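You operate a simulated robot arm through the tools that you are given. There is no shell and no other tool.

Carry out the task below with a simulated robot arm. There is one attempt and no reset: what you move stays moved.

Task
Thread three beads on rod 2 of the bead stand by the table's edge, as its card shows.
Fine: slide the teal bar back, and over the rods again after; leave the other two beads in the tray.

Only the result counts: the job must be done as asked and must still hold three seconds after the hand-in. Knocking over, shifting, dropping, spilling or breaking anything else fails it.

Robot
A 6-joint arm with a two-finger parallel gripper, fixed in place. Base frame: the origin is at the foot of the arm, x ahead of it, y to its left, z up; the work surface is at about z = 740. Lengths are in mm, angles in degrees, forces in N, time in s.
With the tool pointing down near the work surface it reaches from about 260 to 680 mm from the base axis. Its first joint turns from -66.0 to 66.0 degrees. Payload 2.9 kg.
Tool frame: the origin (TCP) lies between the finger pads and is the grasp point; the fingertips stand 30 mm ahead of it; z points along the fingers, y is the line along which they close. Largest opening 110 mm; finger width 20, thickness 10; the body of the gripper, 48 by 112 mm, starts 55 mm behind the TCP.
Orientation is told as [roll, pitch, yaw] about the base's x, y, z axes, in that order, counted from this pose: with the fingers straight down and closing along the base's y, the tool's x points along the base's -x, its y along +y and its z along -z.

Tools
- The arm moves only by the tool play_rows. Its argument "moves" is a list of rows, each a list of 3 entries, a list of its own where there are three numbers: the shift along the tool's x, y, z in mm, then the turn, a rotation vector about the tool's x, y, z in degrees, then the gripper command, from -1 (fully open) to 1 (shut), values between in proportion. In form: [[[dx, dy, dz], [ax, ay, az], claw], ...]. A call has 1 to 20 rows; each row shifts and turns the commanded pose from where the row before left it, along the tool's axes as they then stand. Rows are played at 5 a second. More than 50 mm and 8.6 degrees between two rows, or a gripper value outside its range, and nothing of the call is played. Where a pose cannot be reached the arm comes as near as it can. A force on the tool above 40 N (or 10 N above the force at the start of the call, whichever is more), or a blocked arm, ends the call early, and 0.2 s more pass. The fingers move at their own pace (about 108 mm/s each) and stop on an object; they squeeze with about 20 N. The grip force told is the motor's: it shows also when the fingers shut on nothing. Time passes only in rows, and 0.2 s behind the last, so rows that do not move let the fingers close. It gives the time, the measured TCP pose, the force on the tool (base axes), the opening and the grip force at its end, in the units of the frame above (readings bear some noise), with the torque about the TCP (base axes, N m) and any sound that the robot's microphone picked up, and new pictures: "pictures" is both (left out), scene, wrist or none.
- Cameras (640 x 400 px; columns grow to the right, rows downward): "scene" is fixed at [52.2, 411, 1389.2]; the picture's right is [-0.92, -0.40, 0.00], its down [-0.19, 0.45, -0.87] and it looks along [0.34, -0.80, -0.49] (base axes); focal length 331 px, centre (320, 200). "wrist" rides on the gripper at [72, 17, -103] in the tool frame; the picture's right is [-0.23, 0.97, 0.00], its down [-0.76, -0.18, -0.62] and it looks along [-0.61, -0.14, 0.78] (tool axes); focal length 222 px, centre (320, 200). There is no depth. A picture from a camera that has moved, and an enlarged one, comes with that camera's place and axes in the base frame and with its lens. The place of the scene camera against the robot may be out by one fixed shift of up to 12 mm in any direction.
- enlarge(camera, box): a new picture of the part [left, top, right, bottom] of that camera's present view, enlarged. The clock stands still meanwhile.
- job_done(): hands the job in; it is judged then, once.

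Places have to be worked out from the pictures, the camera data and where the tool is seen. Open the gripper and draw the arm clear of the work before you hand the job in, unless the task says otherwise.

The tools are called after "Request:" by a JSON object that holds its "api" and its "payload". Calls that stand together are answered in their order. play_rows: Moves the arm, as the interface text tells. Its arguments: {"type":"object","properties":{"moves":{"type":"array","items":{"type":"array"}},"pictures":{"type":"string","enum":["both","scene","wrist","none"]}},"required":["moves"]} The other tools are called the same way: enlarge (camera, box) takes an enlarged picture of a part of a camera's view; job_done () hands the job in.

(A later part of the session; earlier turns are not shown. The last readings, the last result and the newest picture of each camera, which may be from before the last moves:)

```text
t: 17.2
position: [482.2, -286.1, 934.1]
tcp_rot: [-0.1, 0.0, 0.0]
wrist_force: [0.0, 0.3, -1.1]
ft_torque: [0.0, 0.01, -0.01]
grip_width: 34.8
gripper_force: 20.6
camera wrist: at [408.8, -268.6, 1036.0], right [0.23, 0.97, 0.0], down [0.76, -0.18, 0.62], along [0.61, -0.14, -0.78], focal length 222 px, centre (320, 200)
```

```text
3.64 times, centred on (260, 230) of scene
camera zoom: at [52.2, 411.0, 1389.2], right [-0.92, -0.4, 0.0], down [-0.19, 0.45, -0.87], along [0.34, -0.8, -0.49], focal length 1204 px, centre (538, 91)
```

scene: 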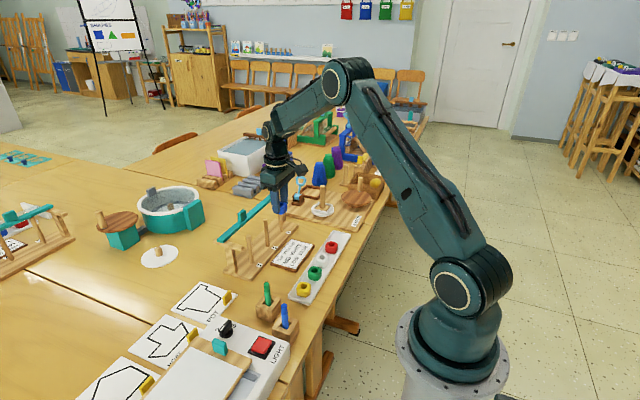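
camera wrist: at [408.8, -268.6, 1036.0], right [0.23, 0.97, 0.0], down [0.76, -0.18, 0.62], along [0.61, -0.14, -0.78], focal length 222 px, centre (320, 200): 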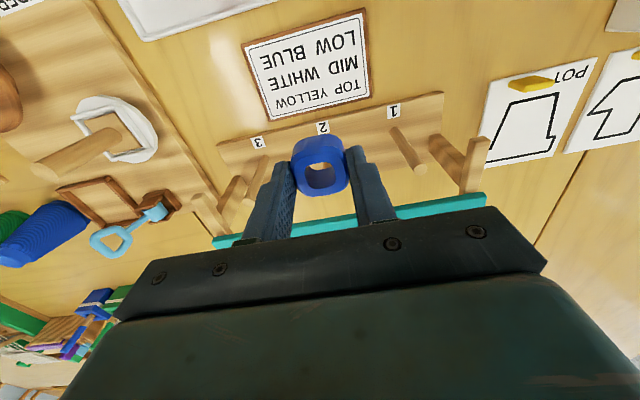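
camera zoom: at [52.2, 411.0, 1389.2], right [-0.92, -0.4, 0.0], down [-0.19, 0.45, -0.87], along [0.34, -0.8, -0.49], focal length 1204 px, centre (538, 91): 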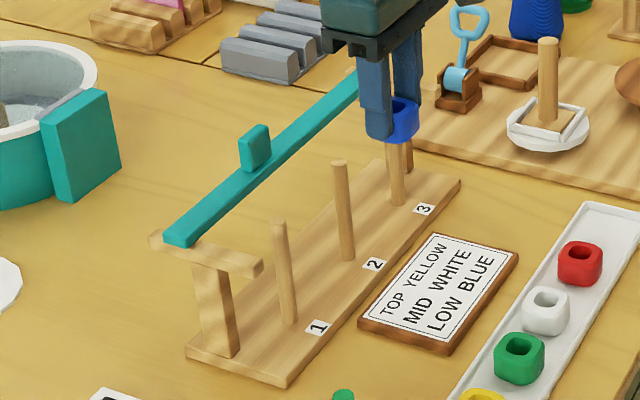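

Using rods 1 and 3 and earlier views, rod 2 is at about (538.2,-288.9) with its top at z≈850. The held bead's hole is about +1 mm in x from the TCP. I'll move above rod 2, bead bottom still about 40 mm over the rod top.

Request:
{"api": "play_rows", "payload": {"moves": [[[-28, -1.6, 0], [0, 0, 0], 1], [[-28.3, -1.6, 0], [0, 0, 0], 1], [[0, 0, 20], [0, 0, 0], 1], [[0, 0, 10], [0, 0, 0], 1], [[0, 0, 0], [0, 0, 0], 1]], "pictures": "both"}}

Request:
{"api": "enlarge", "payload": {"camera": "wrist", "box": [220, 60, 420, 210]}}

Request:
{"api": "enlarge", "payload": {"camera": "scene", "box": [225, 185, 305, 275]}}

```text
t: 18.4
position: [536.3, -291.1, 901.5]
tcp_rot: [0.0, 0.0, -0.1]
wrist_force: [0.1, 0.6, -0.2]
ft_torque: [-0.01, -0.03, -0.02]
grip_width: 34.5
gripper_force: 20.7
camera wrist: at [463.7, -272.3, 1005.2], right [0.23, 0.97, 0.0], down [0.76, -0.18, 0.62], along [0.61, -0.14, -0.78], focal length 222 px, centre (320, 200)
```

scene: 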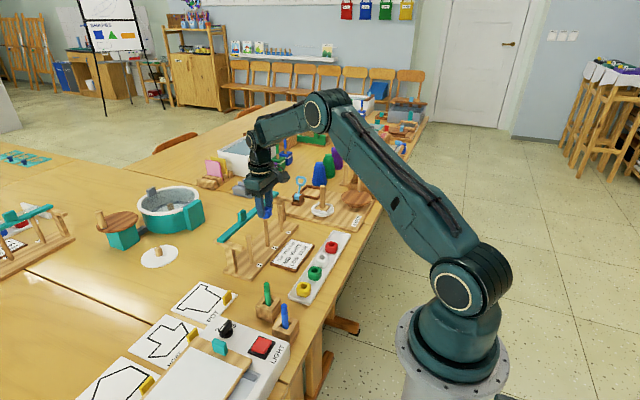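
wrist: 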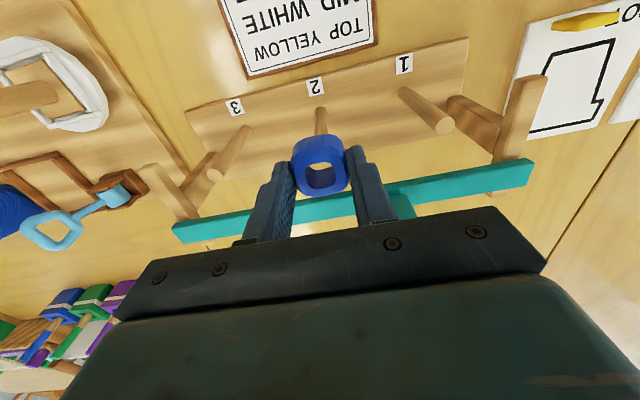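

```text
2.67 times, centred on (320, 135) of wrist
camera zoom: at [463.7, -272.3, 1005.2], right [0.23, 0.97, 0.0], down [0.76, -0.18, 0.62], along [0.61, -0.14, -0.78], focal length 592 px, centre (320, 373)
```

zoom: 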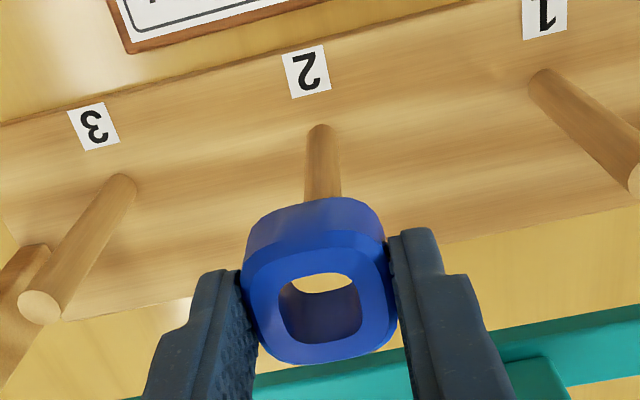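

```text
4.44 times, centred on (265, 230) of scene
camera zoom: at [52.2, 411.0, 1389.2], right [-0.92, -0.4, 0.0], down [-0.19, 0.45, -0.87], along [0.34, -0.8, -0.49], focal length 1472 px, centre (564, 67)
```

zoom: 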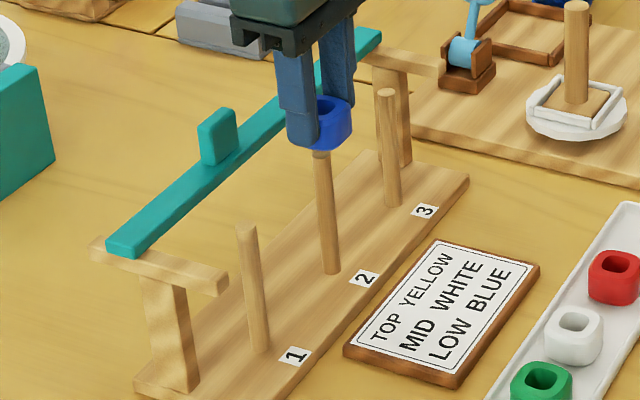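

The rods measured relative to this view put rod 2 about 1.7 mm further in x and 0.5 mm in +y from the hole centre. I'll correct that and lower gently over the rod top, watching forces.

Request:
{"api": "play_rows", "payload": {"moves": [[[-1.7, 0.5, 0], [0, 0, 0], 1], [[0, 0, 6], [0, 0, 0], 1], [[0, 0, 5], [0, 0, 0], 1], [[0, 0, 5], [0, 0, 0], 1], [[0, 0, 5], [0, 0, 0], 1], [[0, 0, 0], [0, 0, 0], 1]], "pictures": "both"}}

Request:
{"api": "enlarge", "payload": {"camera": "wrist", "box": [220, 60, 420, 210]}}

Request:
{"api": "enlarge", "payload": {"camera": "scene", "box": [225, 185, 305, 275]}}

```text
t: 19.8
position: [537.3, -289.2, 881.6]
tcp_rot: [0.0, 0.0, 0.0]
wrist_force: [0.4, -0.3, -0.1]
ft_torque: [0.01, 0.03, 0.03]
grip_width: 34.9
gripper_force: 20.4
camera wrist: at [464.9, -272.0, 984.1], right [0.23, 0.97, 0.0], down [0.76, -0.18, 0.62], along [0.61, -0.14, -0.78], focal length 222 px, centre (320, 200)
```

scene: 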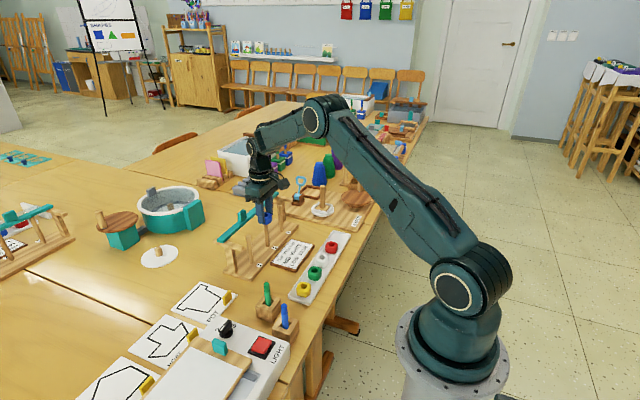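
wrist: 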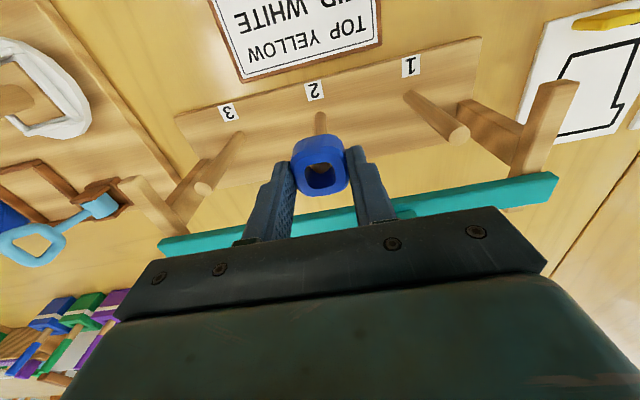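

```text
2.67 times, centred on (320, 135) of wrist
camera zoom: at [464.9, -272.0, 984.1], right [0.23, 0.97, 0.0], down [0.76, -0.18, 0.62], along [0.61, -0.14, -0.78], focal length 592 px, centre (320, 373)
```

zoom: 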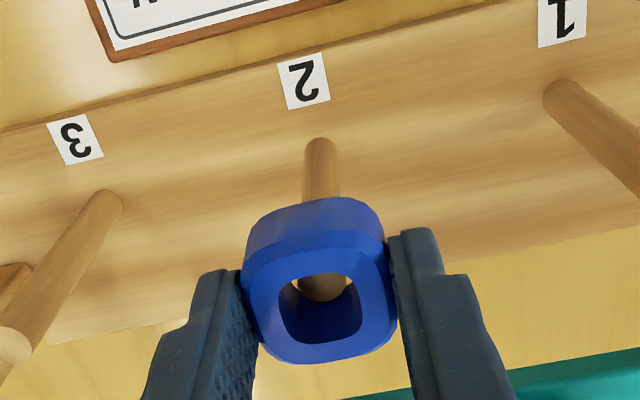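

```text
4.44 times, centred on (265, 230) of scene
camera zoom: at [52.2, 411.0, 1389.2], right [-0.92, -0.4, 0.0], down [-0.19, 0.45, -0.87], along [0.34, -0.8, -0.49], focal length 1472 px, centre (564, 67)
```

zoom: 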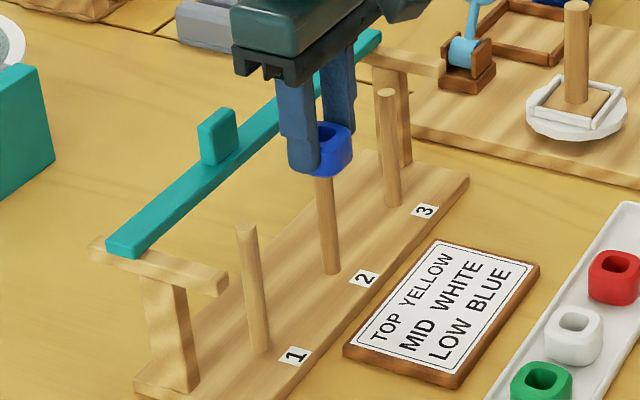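

The rod tip is now visible inside the bead's hole and there is no contact force. I'll continue lowering the bead along the rod.

Request:
{"api": "play_rows", "payload": {"moves": [[[-0.5, 0, 8], [0, 0, 0], 1], [[0, 0, 8], [0, 0, 0], 1], [[0, 0, 8], [0, 0, 0], 1], [[0, 0, 8], [0, 0, 0], 1], [[0, 0, 8], [0, 0, 0], 1], [[0, 0, 0], [0, 0, 0], 1]], "pictures": "wrist"}}

Request:
{"api": "enlarge", "payload": {"camera": "wrist", "box": [220, 60, 420, 210]}}

Request:
{"api": "enlarge", "payload": {"camera": "scene", "box": [225, 185, 305, 275]}}

```text
t: 21.2
position: [538.2, -290.2, 841.9]
tcp_rot: [0.0, 0.0, 0.0]
wrist_force: [-0.1, -0.2, -0.2]
ft_torque: [0.03, -0.02, 0.02]
grip_width: 35.1
gripper_force: 19.9
camera wrist: at [465.5, -271.7, 944.3], right [0.23, 0.97, 0.0], down [0.76, -0.18, 0.62], along [0.61, -0.14, -0.78], focal length 222 px, centre (320, 200)
```

wrist: 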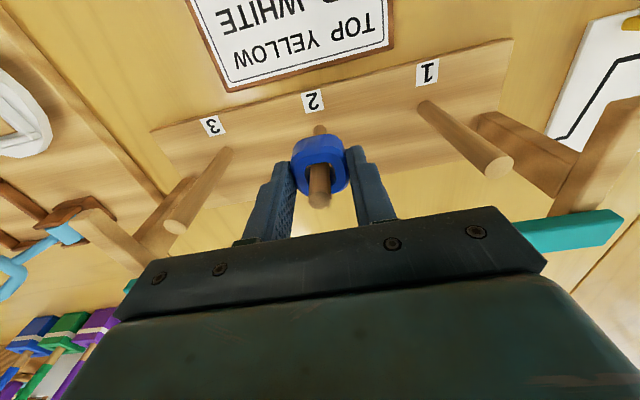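

```text
2.67 times, centred on (320, 135) of wrist
camera zoom: at [465.5, -271.7, 944.3], right [0.23, 0.97, 0.0], down [0.76, -0.18, 0.62], along [0.61, -0.14, -0.78], focal length 592 px, centre (320, 373)
```

zoom: 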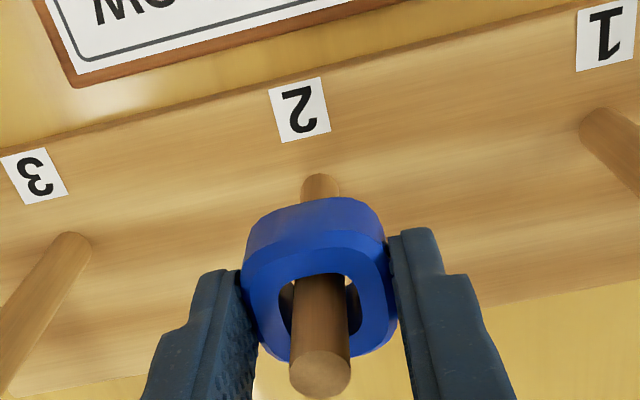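

```text
4.44 times, centred on (265, 230) of scene
camera zoom: at [52.2, 411.0, 1389.2], right [-0.92, -0.4, 0.0], down [-0.19, 0.45, -0.87], along [0.34, -0.8, -0.49], focal length 1472 px, centre (564, 67)
```

zoom: 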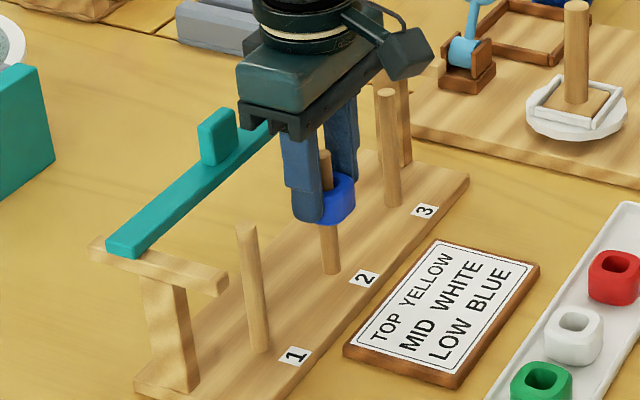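

The bead is threaded and the rod passes cleanly through the hole. I'll lower to TCP z≈804 (body 8 mm above the rod top) and release there, leaving a drop of only about 12 mm along the rod.

Request:
{"api": "play_rows", "payload": {"moves": [[[0, 0, 8], [0, 0, 0], 1], [[0, 0, 8], [0, 0, 0], 1], [[0, 0, 8], [0, 0, 0], 1], [[0, 0, 8], [0, 0, 0], 1], [[0, 0, 5], [0, 0, 0], 1], [[0, 0, 0], [0, 0, 0], 1]], "pictures": "both"}}

Request:
{"api": "enlarge", "payload": {"camera": "wrist", "box": [220, 60, 420, 210]}}

Request:
{"api": "enlarge", "payload": {"camera": "scene", "box": [225, 185, 305, 275]}}

```text
t: 22.6
position: [537.7, -290.1, 804.5]
tcp_rot: [0.0, 0.0, 0.0]
wrist_force: [0.5, 0.6, -0.3]
ft_torque: [0.02, 0.05, -0.02]
grip_width: 35.0
gripper_force: 20.0
camera wrist: at [465.5, -271.8, 907.4], right [0.23, 0.97, 0.0], down [0.76, -0.18, 0.62], along [0.61, -0.14, -0.78], focal length 222 px, centre (320, 200)
```

scene: 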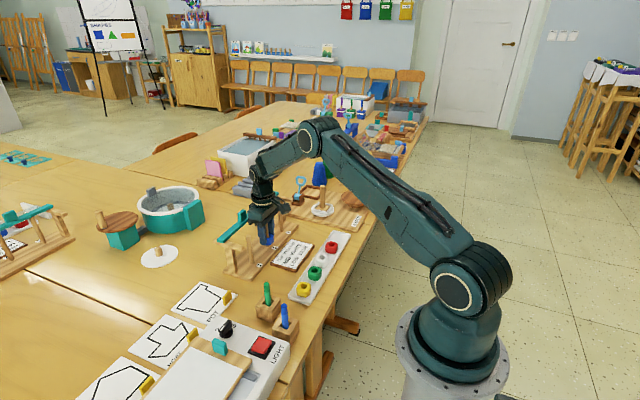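
wrist: 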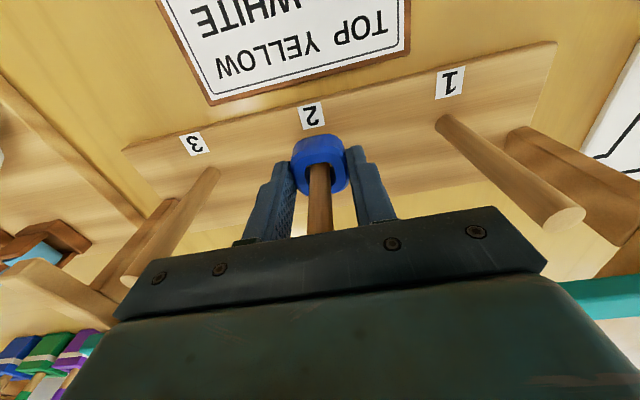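

```text
2.67 times, centred on (320, 135) of wrist
camera zoom: at [465.5, -271.8, 907.4], right [0.23, 0.97, 0.0], down [0.76, -0.18, 0.62], along [0.61, -0.14, -0.78], focal length 592 px, centre (320, 373)
```

zoom: 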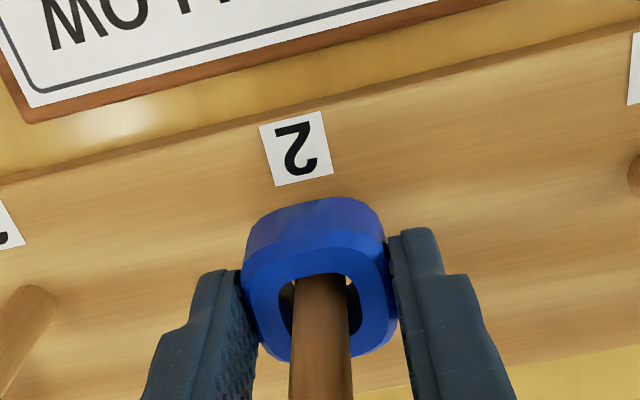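

```text
4.44 times, centred on (265, 230) of scene
camera zoom: at [52.2, 411.0, 1389.2], right [-0.92, -0.4, 0.0], down [-0.19, 0.45, -0.87], along [0.34, -0.8, -0.49], focal length 1472 px, centre (564, 67)
```

zoom: 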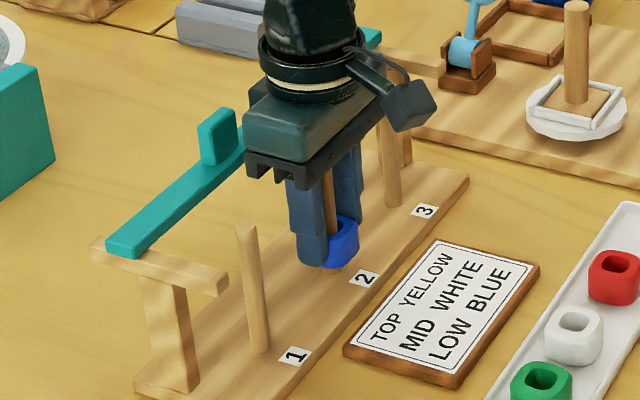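

No contact force and the bead sits low on the rod. I'll open gently to about 56 mm to let it slide down.

Request:
{"api": "play_rows", "payload": {"moves": [[[0, 0, 0], [0, 0, 0], 0.3], [[0, 0, 0], [0, 0, 0], 0], [[0, 0, 0], [0, 0, 0], 0], [[0, 0, 0], [0, 0, 0], 0]], "pictures": "both"}}

Request:
{"api": "enlarge", "payload": {"camera": "wrist", "box": [220, 60, 420, 210]}}

Request:
{"api": "enlarge", "payload": {"camera": "scene", "box": [225, 185, 305, 275]}}

```text
t: 23.6
position: [537.8, -290.1, 804.6]
tcp_rot: [-0.1, 0.1, 0.0]
wrist_force: [-0.4, -0.6, -0.4]
ft_torque: [0.0, -0.01, -0.02]
grip_width: 55.0
gripper_force: 0.0
camera wrist: at [465.4, -271.8, 907.6], right [0.23, 0.97, 0.0], down [0.76, -0.18, 0.62], along [0.61, -0.14, -0.78], focal length 222 px, centre (320, 200)
```

scene: 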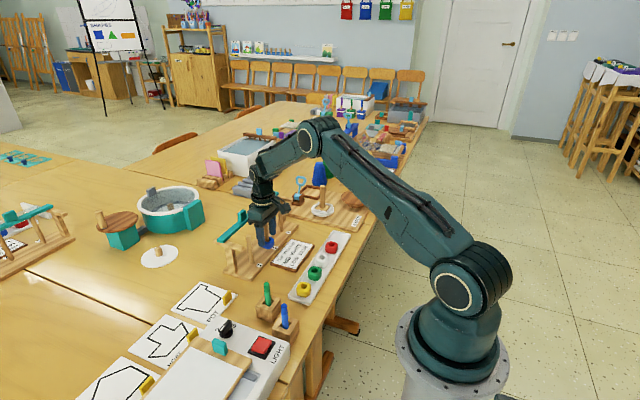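
wrist: 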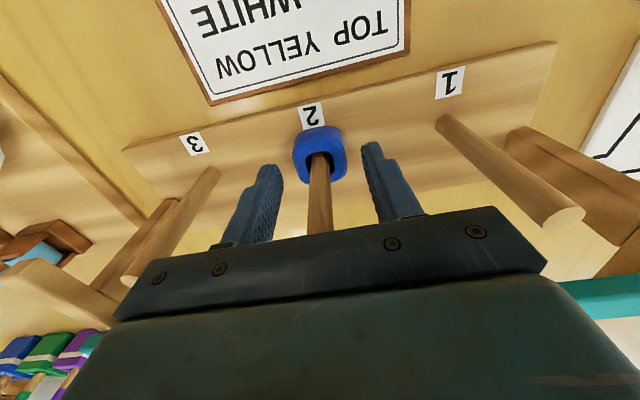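

```text
2.67 times, centred on (320, 135) of wrist
camera zoom: at [465.4, -271.8, 907.6], right [0.23, 0.97, 0.0], down [0.76, -0.18, 0.62], along [0.61, -0.14, -0.78], focal length 592 px, centre (320, 373)
```

zoom: 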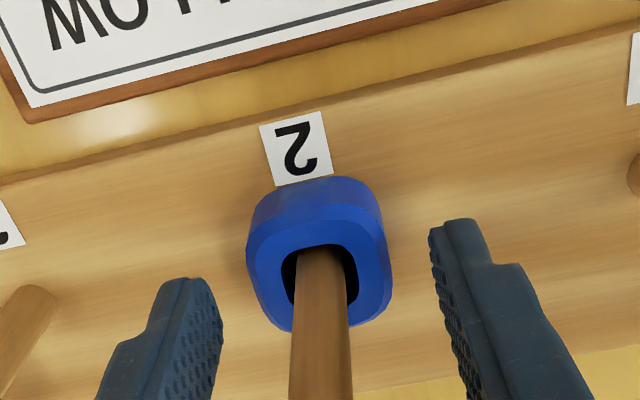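

```text
4.44 times, centred on (265, 230) of scene
camera zoom: at [52.2, 411.0, 1389.2], right [-0.92, -0.4, 0.0], down [-0.19, 0.45, -0.87], along [0.34, -0.8, -0.49], focal length 1472 px, centre (564, 67)
```

zoom: 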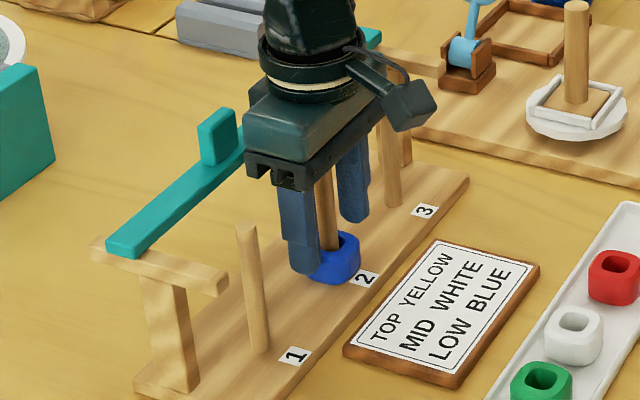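

Blue is seated at the bottom of rod 2. I'll rise straight up clear of the rod and then move over the white bead near (350,-285).

Request:
{"api": "play_rows", "payload": {"moves": [[[0, 0, -20], [0, 0, 0], 0], [[0, 0, -35], [0, 0, 0], 0], [[0, 0, -40], [0, 0, 0], 0], [[0, 0, -30], [0, 0, 0], 0], [[46, 1, 0], [0, 0, 0], 0], [[46, 1, 0], [0, 0, 0], 0], [[46, 1, 0], [0, 0, 0], 0], [[46, 1, 15], [0, 0, 0], 0], [[4, 0, 45], [0, 0, 0], 0.1], [[0, 0, 0], [0, 0, 0], 0.1]], "pictures": "both"}}

Request:
{"api": "enlarge", "payload": {"camera": "wrist", "box": [220, 60, 420, 210]}}

Request:
{"api": "enlarge", "payload": {"camera": "scene", "box": [225, 185, 305, 275]}}

```text
t: 25.8
position: [350.3, -285.6, 870.4]
tcp_rot: [0.0, 0.0, 0.0]
wrist_force: [0.2, -0.3, 0.2]
ft_torque: [0.01, -0.02, -0.01]
grip_width: 49.6
gripper_force: 0.0
camera wrist: at [277.5, -268.0, 973.5], right [0.23, 0.97, 0.0], down [0.76, -0.18, 0.62], along [0.61, -0.14, -0.78], focal length 222 px, centre (320, 200)
```

scene: 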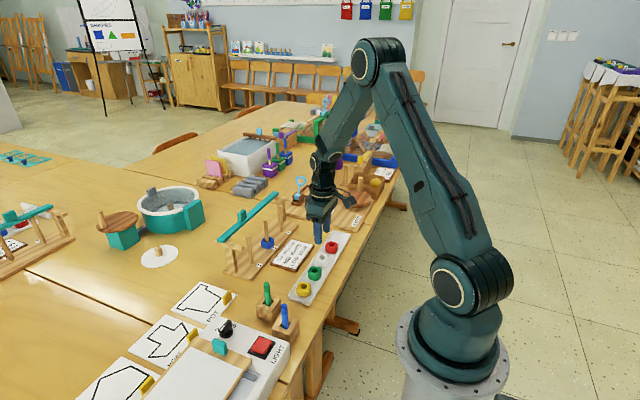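
wrist: 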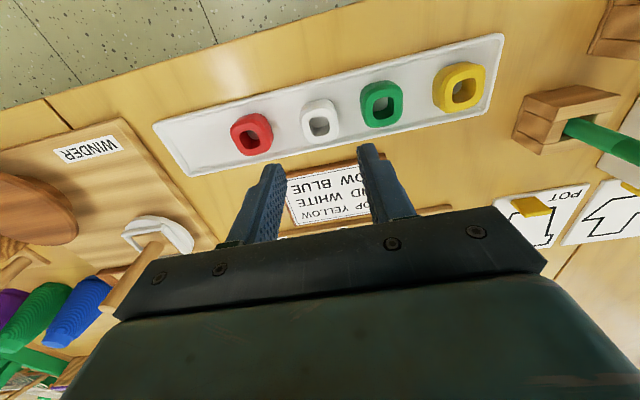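

```text
2.67 times, centred on (320, 135) of wrist
camera zoom: at [277.5, -268.0, 973.5], right [0.23, 0.97, 0.0], down [0.76, -0.18, 0.62], along [0.61, -0.14, -0.78], focal length 592 px, centre (320, 373)
```

zoom: 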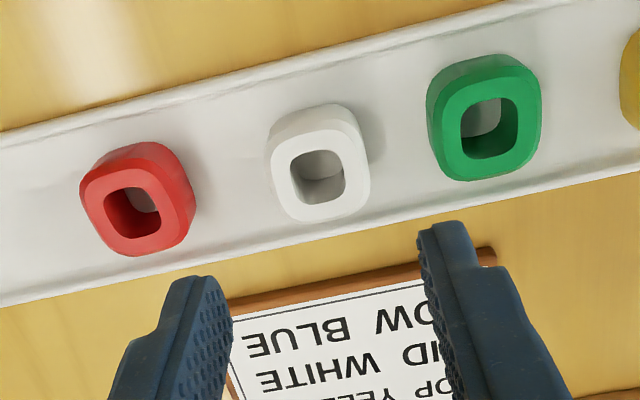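

```text
4.44 times, centred on (265, 230) of scene
camera zoom: at [52.2, 411.0, 1389.2], right [-0.92, -0.4, 0.0], down [-0.19, 0.45, -0.87], along [0.34, -0.8, -0.49], focal length 1472 px, centre (564, 67)
```

zoom: 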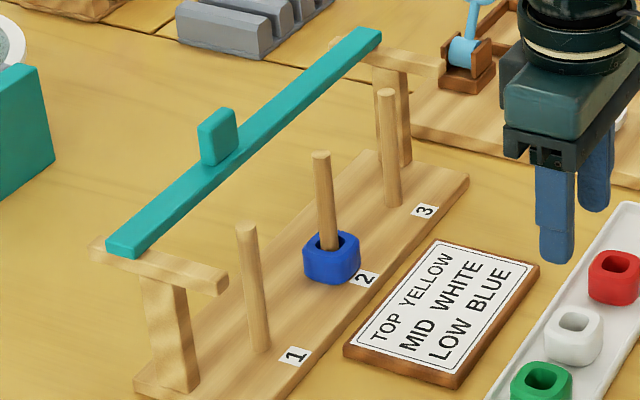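

The blue bead sits properly on rod 2. The white bead's hole is at about (351.8,-286.5), so I'll shift +2 mm in x and -1.3 mm in y, narrow the opening, and descend to z≈816 for a check.

Request:
{"api": "play_rows", "payload": {"moves": [[[-2, -1.3, 14], [0, 0, 0], 0.16], [[0, 0, 20], [0, 0, 0], 0.16], [[0, 0, 20], [0, 0, 0], 0.16], [[0, 0, 0], [0, 0, 0], 0.16]], "pictures": "wrist"}}

Request:
{"api": "enlarge", "payload": {"camera": "wrist", "box": [220, 70, 420, 220]}}

```text
t: 26.8
position: [351.9, -286.5, 815.6]
tcp_rot: [0.1, 0.0, 0.0]
wrist_force: [0.1, -1.1, -0.6]
ft_torque: [-0.03, 0.01, -0.04]
grip_width: 46.0
gripper_force: 0.0
camera wrist: at [279.5, -268.6, 919.0], right [0.23, 0.97, 0.0], down [0.76, -0.18, 0.62], along [0.61, -0.14, -0.78], focal length 222 px, centre (320, 200)
```

wrist: 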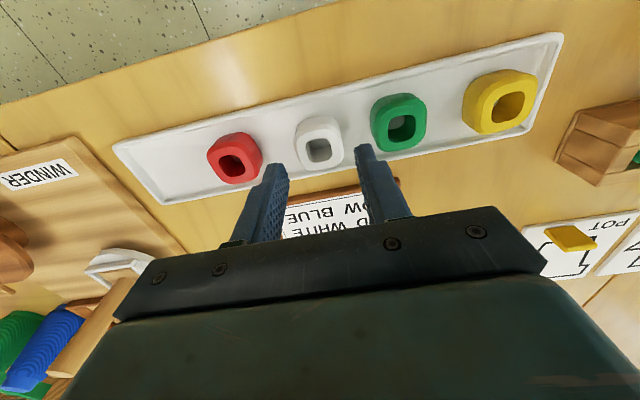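

```text
2.67 times, centred on (320, 145) of wrist
camera zoom: at [279.5, -268.6, 919.0], right [0.23, 0.97, 0.0], down [0.76, -0.18, 0.62], along [0.61, -0.14, -0.78], focal length 592 px, centre (320, 347)
```

zoom: 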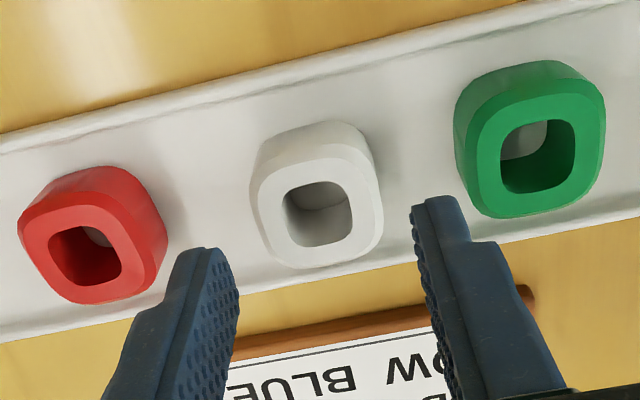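

The white bead is centred just as the blue one was. I'll descend 33 mm and close.

Request:
{"api": "play_rows", "payload": {"moves": [[[0, -0.5, 15], [0, 0, 0], 0.16], [[0, 0, 12], [0, 0, 0], 0.16], [[0, 0, 5.5], [0, 0, 0], 0.16], [[0, 0, 0], [0, 0, 0], 0.3], [[0, 0, 0], [0, 0, 0], 0.6], [[0, 0, 0], [0, 0, 0], 1], [[0, 0, 0], [0, 0, 0], 1]], "pictures": "wrist"}}

Request:
{"api": "enlarge", "payload": {"camera": "wrist", "box": [220, 70, 420, 220]}}

Request:
{"api": "enlarge", "payload": {"camera": "scene", "box": [290, 215, 370, 285]}}

```text
t: 28.4
position: [351.9, -287.4, 782.4]
tcp_rot: [0.0, 0.0, 0.1]
wrist_force: [0.3, -0.9, 0.3]
ft_torque: [0.02, -0.02, -0.01]
grip_width: 35.0
gripper_force: 20.0
camera wrist: at [279.3, -269.6, 885.9], right [0.23, 0.97, 0.0], down [0.76, -0.18, 0.62], along [0.61, -0.14, -0.78], focal length 222 px, centre (320, 200)
```

wrist: 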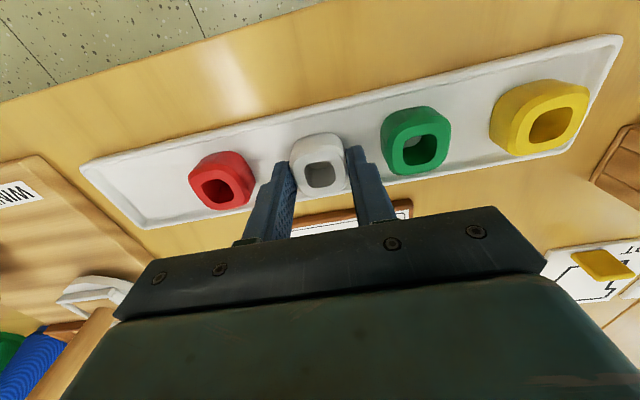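

```text
2.67 times, centred on (320, 145) of wrist
camera zoom: at [279.3, -269.6, 885.9], right [0.23, 0.97, 0.0], down [0.76, -0.18, 0.62], along [0.61, -0.14, -0.78], focal length 592 px, centre (320, 347)
```

zoom: 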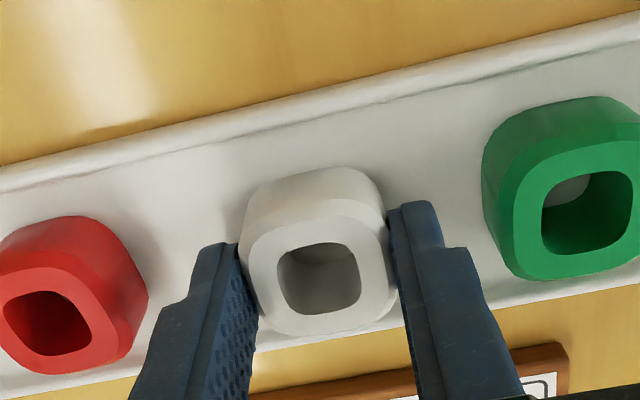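

```text
5.71 times, centred on (330, 250) of scene
camera zoom: at [52.2, 411.0, 1389.2], right [-0.92, -0.4, 0.0], down [-0.19, 0.45, -0.87], along [0.34, -0.8, -0.49], focal length 1892 px, centre (263, -86)
```

zoom: 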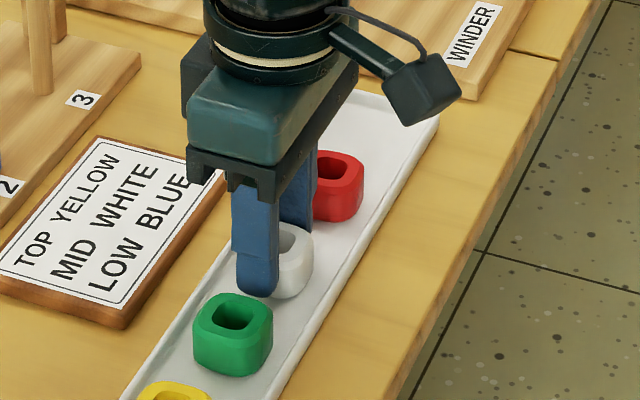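

White is held the same way, hole about 0.3 mm ahead of the TCP in x. I'll lift it and carry it to above rod 2, at TCP z≈910 so the bead bottom is about 20 mm over the rod top.

Request:
{"api": "play_rows", "payload": {"moves": [[[0, 0, -8], [0, 0, 0], 1], [[0, 0, -15], [0, 0, 0], 1], [[0, 0, -30], [0, 0, 0], 1], [[0, 0, -40], [0, 0, 0], 1], [[0, 0, -40], [0, 0, 0], 1], [[0, 0, -12], [0, 0, 0], 1], [[-40, -0.5, 0], [0, 0, 0], 1], [[-45, -0.6, 0], [0, 0, 0], 1], [[-45, -0.6, 0], [0, 0, 0], 1], [[-40, -0.5, 0], [0, 0, 0], 1], [[-16.7, 0, 10], [0, 0, 0], 1], [[0, 0, 8], [0, 0, 0], 1], [[0, 0, 0], [0, 0, 0], 1]], "pictures": "both"}}

Request:
{"api": "enlarge", "payload": {"camera": "wrist", "box": [220, 60, 420, 210]}}

Request:
{"api": "enlarge", "payload": {"camera": "scene", "box": [225, 185, 305, 275]}}

```text
t: 31.2
position: [539.9, -289.7, 910.7]
tcp_rot: [0.1, -0.1, 0.1]
wrist_force: [0.4, 0.6, 0.1]
ft_torque: [0.02, -0.02, -0.01]
grip_width: 35.0
gripper_force: 19.4
camera wrist: at [466.6, -271.6, 1013.1], right [0.23, 0.97, 0.0], down [0.76, -0.18, 0.62], along [0.61, -0.14, -0.78], focal length 222 px, centre (320, 200)
```

scene: 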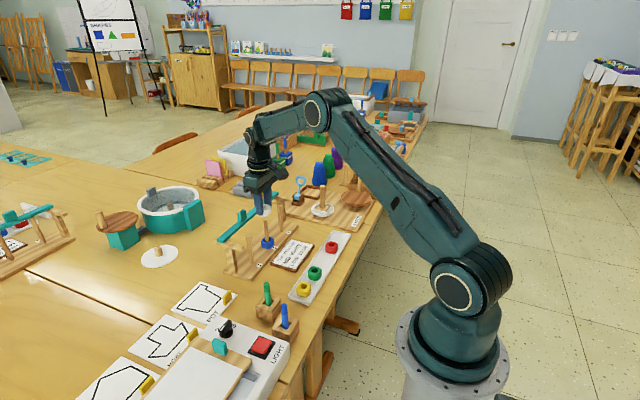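
wrist: 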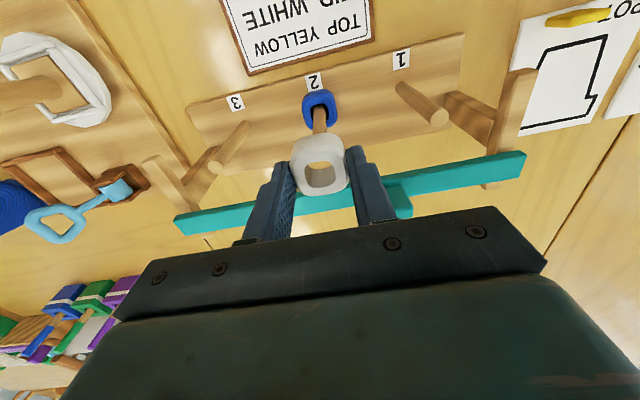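

```text
2.67 times, centred on (320, 135) of wrist
camera zoom: at [466.6, -271.6, 1013.1], right [0.23, 0.97, 0.0], down [0.76, -0.18, 0.62], along [0.61, -0.14, -0.78], focal length 592 px, centre (320, 373)
```

zoom: 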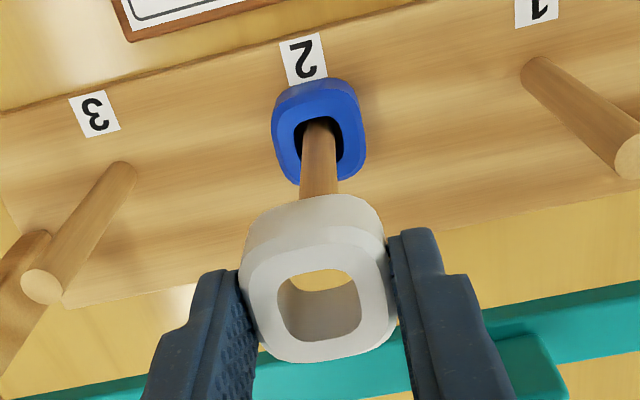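

```text
4.44 times, centred on (265, 230) of scene
camera zoom: at [52.2, 411.0, 1389.2], right [-0.92, -0.4, 0.0], down [-0.19, 0.45, -0.87], along [0.34, -0.8, -0.49], focal length 1472 px, centre (564, 67)
```

zoom: 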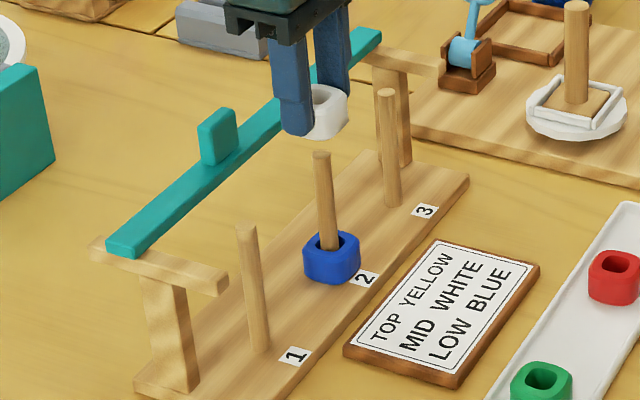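

The alignment looks right: the rods imply about -0.5 mm in x. I'll apply that and lower the white bead gently over the rod top.

Request:
{"api": "play_rows", "payload": {"moves": [[[0.5, -0.2, 8], [0, 0, 0], 1], [[0, 0, 6], [0, 0, 0], 1], [[0, 0, 5], [0, 0, 0], 1], [[0, 0, 5], [0, 0, 0], 1], [[0, 0, 5], [0, 0, 0], 1], [[0, 0, 5], [0, 0, 0], 1], [[0, 0, 5], [0, 0, 0], 1], [[0, 0, 0], [0, 0, 0], 1]], "pictures": "wrist"}}

Request:
{"api": "enlarge", "payload": {"camera": "wrist", "box": [220, 60, 420, 210]}}

Request:
{"api": "enlarge", "payload": {"camera": "scene", "box": [225, 185, 305, 275]}}

```text
t: 33.0
position: [538.5, -289.7, 870.0]
tcp_rot: [0.1, 0.0, -0.1]
wrist_force: [0.6, 0.5, 0.3]
ft_torque: [-0.02, 0.01, -0.01]
grip_width: 35.0
gripper_force: 20.2
camera wrist: at [465.6, -271.9, 973.8], right [0.23, 0.97, 0.0], down [0.76, -0.18, 0.62], along [0.61, -0.14, -0.78], focal length 222 px, centre (320, 200)
```

wrist: 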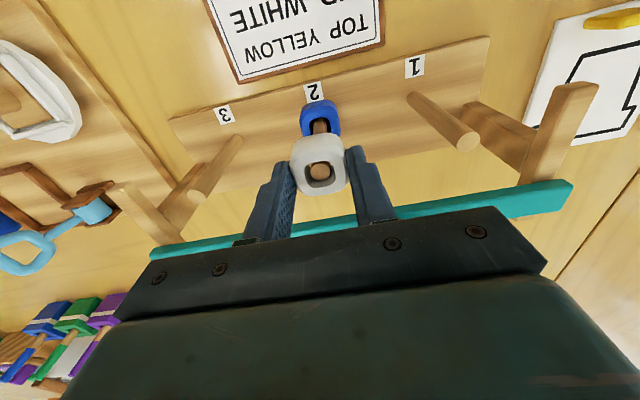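

```text
2.67 times, centred on (320, 135) of wrist
camera zoom: at [465.6, -271.9, 973.8], right [0.23, 0.97, 0.0], down [0.76, -0.18, 0.62], along [0.61, -0.14, -0.78], focal length 592 px, centre (320, 373)
```

zoom: 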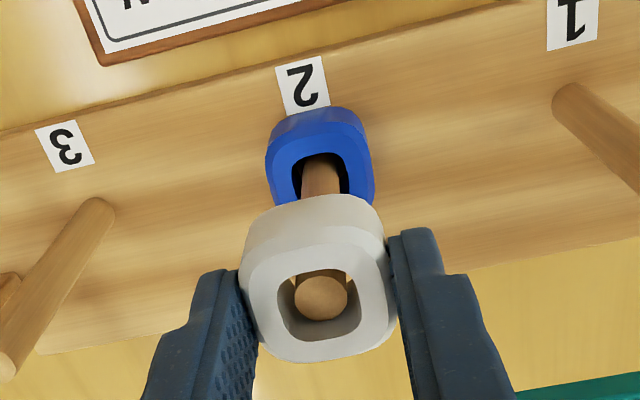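

```text
4.44 times, centred on (265, 230) of scene
camera zoom: at [52.2, 411.0, 1389.2], right [-0.92, -0.4, 0.0], down [-0.19, 0.45, -0.87], along [0.34, -0.8, -0.49], focal length 1472 px, centre (564, 67)
```

zoom: 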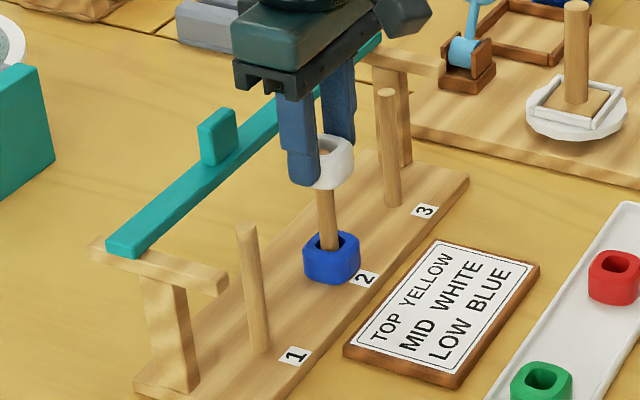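

White is threaded with no contact force. I'll lower to TCP z≈820, just above the blue bead, and release.

Request:
{"api": "play_rows", "payload": {"moves": [[[0, 0, 8], [0, 0, 0], 1], [[0, 0, 8], [0, 0, 0], 1], [[0, 0, 8], [0, 0, 0], 1], [[0, 0, 8], [0, 0, 0], 1], [[0, 0, 8], [0, 0, 0], 1], [[0, 0, 6], [0, 0, 0], 1], [[0, 0, 4], [0, 0, 0], 1], [[0, 0, 0], [0, 0, 0], 1]], "pictures": "wrist"}}

Request:
{"api": "enlarge", "payload": {"camera": "wrist", "box": [220, 60, 420, 210]}}

Request:
{"api": "enlarge", "payload": {"camera": "scene", "box": [225, 185, 305, 275]}}

```text
t: 34.8
position: [538.3, -290.6, 820.8]
tcp_rot: [0.0, -0.1, 0.0]
wrist_force: [-0.7, 0.1, -0.2]
ft_torque: [-0.01, 0.0, 0.0]
grip_width: 35.0
gripper_force: 20.1
camera wrist: at [465.3, -271.8, 924.0], right [0.23, 0.97, 0.0], down [0.76, -0.18, 0.62], along [0.61, -0.14, -0.78], focal length 222 px, centre (320, 200)
```

wrist: 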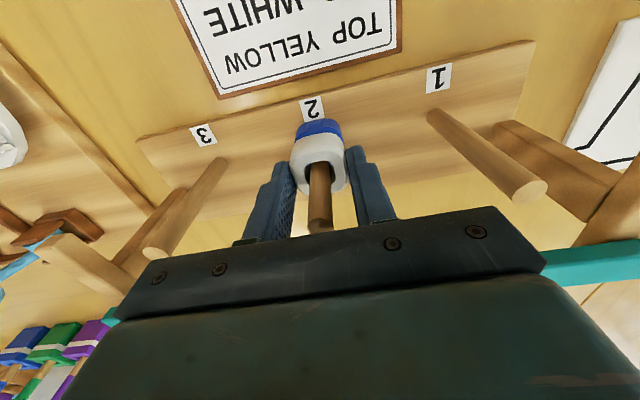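

```text
2.67 times, centred on (320, 135) of wrist
camera zoom: at [465.3, -271.8, 924.0], right [0.23, 0.97, 0.0], down [0.76, -0.18, 0.62], along [0.61, -0.14, -0.78], focal length 592 px, centre (320, 373)
```

zoom: 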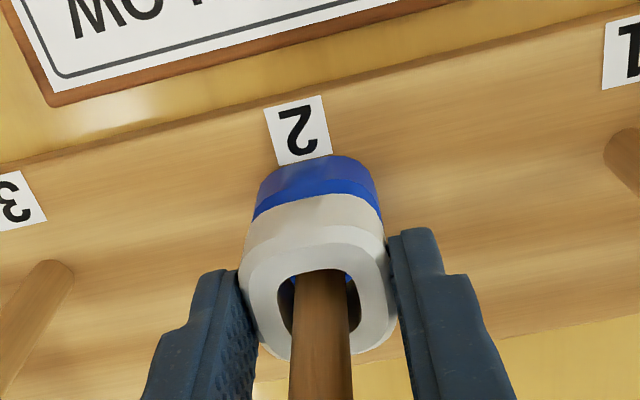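

```text
4.44 times, centred on (265, 230) of scene
camera zoom: at [52.2, 411.0, 1389.2], right [-0.92, -0.4, 0.0], down [-0.19, 0.45, -0.87], along [0.34, -0.8, -0.49], focal length 1472 px, centre (564, 67)
```

zoom: 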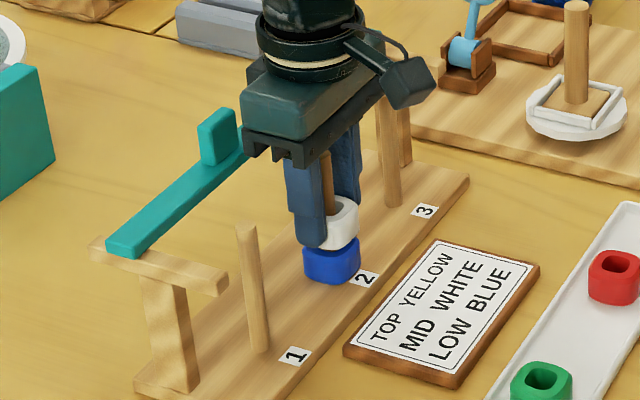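

White sits just above blue with no force. I'll release it and then rise straight up clear of the rod.

Request:
{"api": "play_rows", "payload": {"moves": [[[0, 0, 0], [0, 0, 0], 0.3], [[0, 0, 0], [0, 0, 0], 0], [[0, 0, 0], [0, 0, 0], 0], [[0, 0, 0], [0, 0, 0], 0]], "pictures": "wrist"}}

Request:
{"api": "play_rows", "payload": {"moves": [[[0, 0, -15], [0, 0, 0], 0], [[0, 0, -30], [0, 0, 0], 0], [[0, 0, -40], [0, 0, 0], 0], [[0, 0, -25], [0, 0, 0], 0], [[0, 0, 0], [0, 0, 0], 0]], "pictures": "both"}}

Request:
{"api": "enlarge", "payload": {"camera": "scene", "box": [225, 185, 305, 275]}}

```text
t: 35.8
position: [537.6, -289.4, 820.8]
tcp_rot: [0.0, 0.0, 0.0]
wrist_force: [0.2, 0.0, 0.0]
ft_torque: [-0.04, -0.03, 0.02]
grip_width: 54.9
gripper_force: 0.0
camera wrist: at [465.2, -271.8, 924.1], right [0.23, 0.97, 0.0], down [0.76, -0.18, 0.62], along [0.61, -0.14, -0.78], focal length 222 px, centre (320, 200)
```

wrist: 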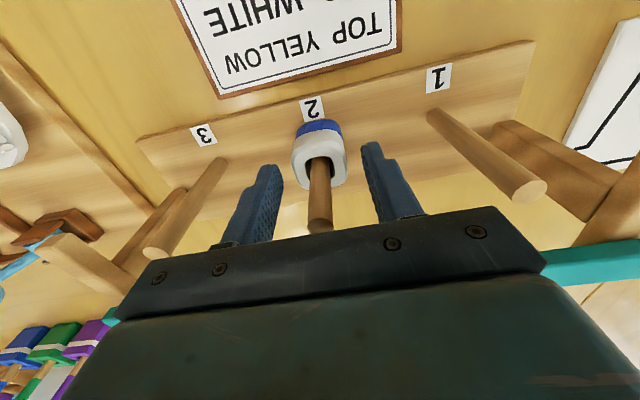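

```text
t: 37.0
position: [537.2, -289.9, 932.1]
tcp_rot: [0.0, 0.1, 0.0]
wrist_force: [0.9, 0.6, 0.2]
ft_torque: [0.0, 0.04, -0.03]
grip_width: 55.0
gripper_force: 0.1
camera wrist: at [465.1, -271.7, 1034.6], right [0.23, 0.97, 0.0], down [0.76, -0.18, 0.62], along [0.61, -0.14, -0.78], focal length 222 px, centre (320, 200)
```

scene: 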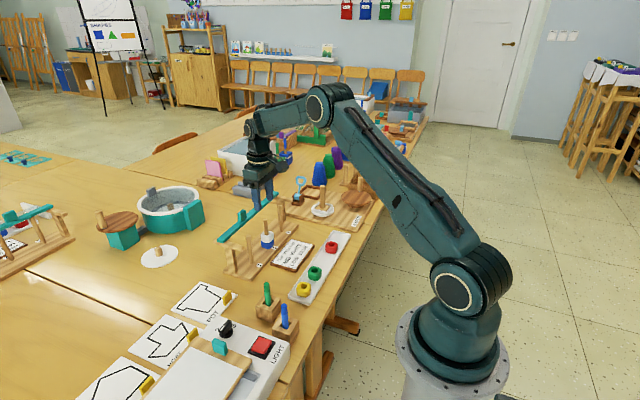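
wrist: 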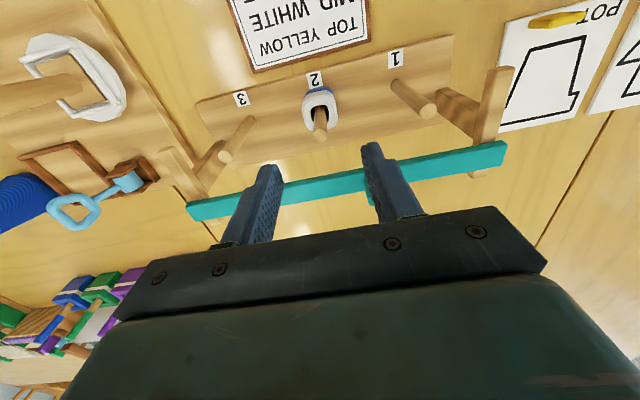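

```text
4.44 times, centred on (265, 230) of scene
camera zoom: at [52.2, 411.0, 1389.2], right [-0.92, -0.4, 0.0], down [-0.19, 0.45, -0.87], along [0.34, -0.8, -0.49], focal length 1472 px, centre (564, 67)
```

zoom: 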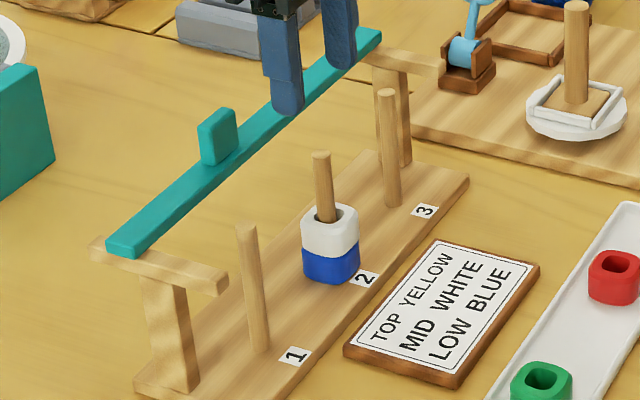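

Blue and white are stacked correctly. I'll now go to above the yellow bead near (350,-157).

Request:
{"api": "play_rows", "payload": {"moves": [[[37.4, 26.4, 0], [0, 0, 0], 0.1], [[37.4, 26.4, 0], [0, 0, 0], 0.1], [[37.4, 26.4, 0], [0, 0, 0], 0.1], [[37.4, 26.4, 0], [0, 0, 0], 0.1], [[37.4, 26.4, 0], [0, 0, 0], 0.1], [[0, 0, 40], [0, 0, 0], 0.1], [[0, 0, 22], [0, 0, 0], 0.1], [[0, 0, 0], [0, 0, 0], 0.1]], "pictures": "both"}}

Request:
{"api": "enlarge", "payload": {"camera": "wrist", "box": [220, 60, 420, 210]}}

Request:
{"api": "enlarge", "payload": {"camera": "scene", "box": [240, 230, 350, 330]}}

```text
t: 38.8
position: [351.4, -156.6, 870.2]
tcp_rot: [0.1, 0.1, 0.0]
wrist_force: [-0.3, 0.8, 0.6]
ft_torque: [0.03, -0.02, 0.02]
grip_width: 49.8
gripper_force: 0.1
camera wrist: at [278.8, -139.9, 972.4], right [0.23, 0.97, 0.0], down [0.76, -0.18, 0.62], along [0.61, -0.14, -0.78], focal length 222 px, centre (320, 200)
```

scene: 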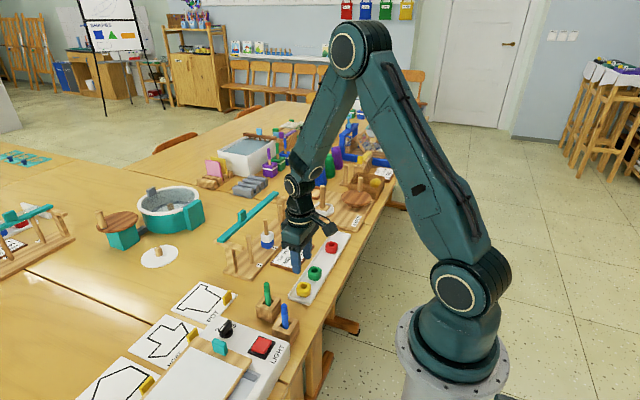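
wrist: 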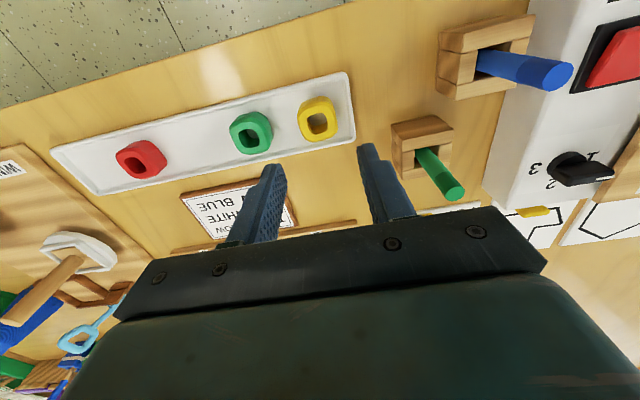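

```text
2.67 times, centred on (320, 135) of wrist
camera zoom: at [278.8, -139.9, 972.4], right [0.23, 0.97, 0.0], down [0.76, -0.18, 0.62], along [0.61, -0.14, -0.78], focal length 592 px, centre (320, 373)
```

zoom: 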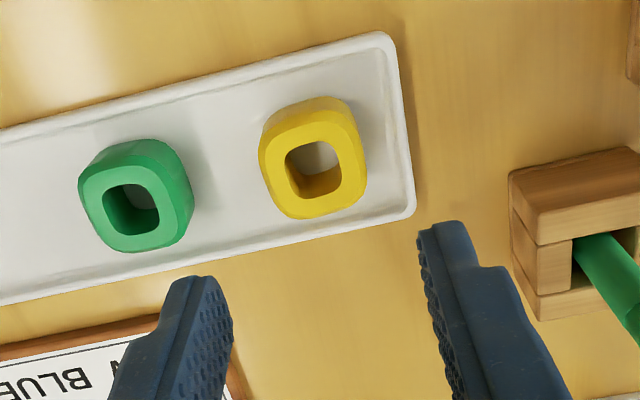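

```text
4.00 times, centred on (295, 280) of scene
camera zoom: at [52.2, 411.0, 1389.2], right [-0.92, -0.4, 0.0], down [-0.19, 0.45, -0.87], along [0.34, -0.8, -0.49], focal length 1324 px, centre (420, -120)
```

zoom: 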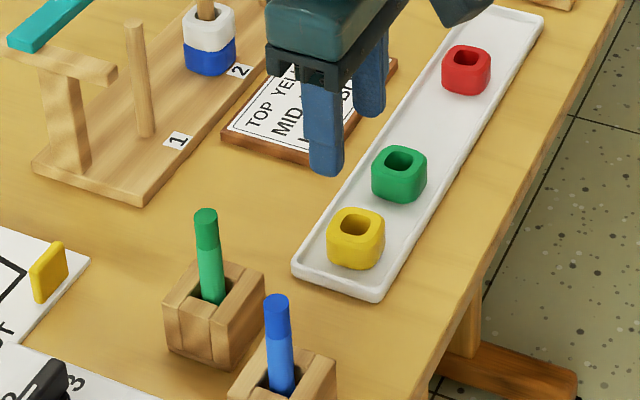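

The yellow hole is at about (349.7,-159.0). I'll shift -1.1 mm in x and -2.1 mm in y, narrow the opening, and descend to z≈816. The green marker at (395,-68) stays clear.

Request:
{"api": "play_rows", "payload": {"moves": [[[1.1, -2.1, 14], [0, 0, 0], 0.16], [[0, 0, 20], [0, 0, 0], 0.16], [[0, 0, 20], [0, 0, 0], 0.16], [[0, 0, 0], [0, 0, 0], 0.16]], "pictures": "wrist"}}

Request:
{"api": "enlarge", "payload": {"camera": "wrist", "box": [220, 70, 420, 220]}}

```text
t: 39.8
position: [350.0, -159.4, 815.6]
tcp_rot: [0.0, 0.0, 0.0]
wrist_force: [0.4, 0.0, 0.2]
ft_torque: [-0.02, 0.01, 0.02]
grip_width: 46.4
gripper_force: 0.1
camera wrist: at [277.6, -142.2, 918.3], right [0.23, 0.97, 0.0], down [0.76, -0.18, 0.62], along [0.61, -0.14, -0.78], focal length 222 px, centre (320, 200)
```

wrist: 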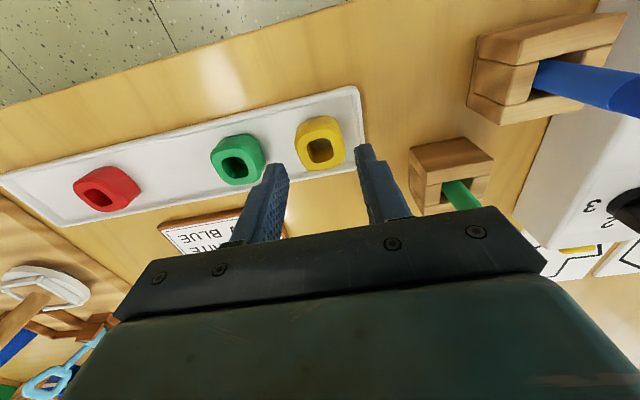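

```text
2.67 times, centred on (320, 145) of wrist
camera zoom: at [277.6, -142.2, 918.3], right [0.23, 0.97, 0.0], down [0.76, -0.18, 0.62], along [0.61, -0.14, -0.78], focal length 592 px, centre (320, 347)
```

zoom: 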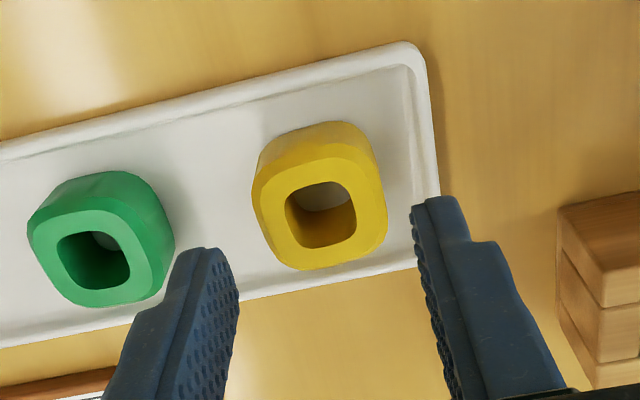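

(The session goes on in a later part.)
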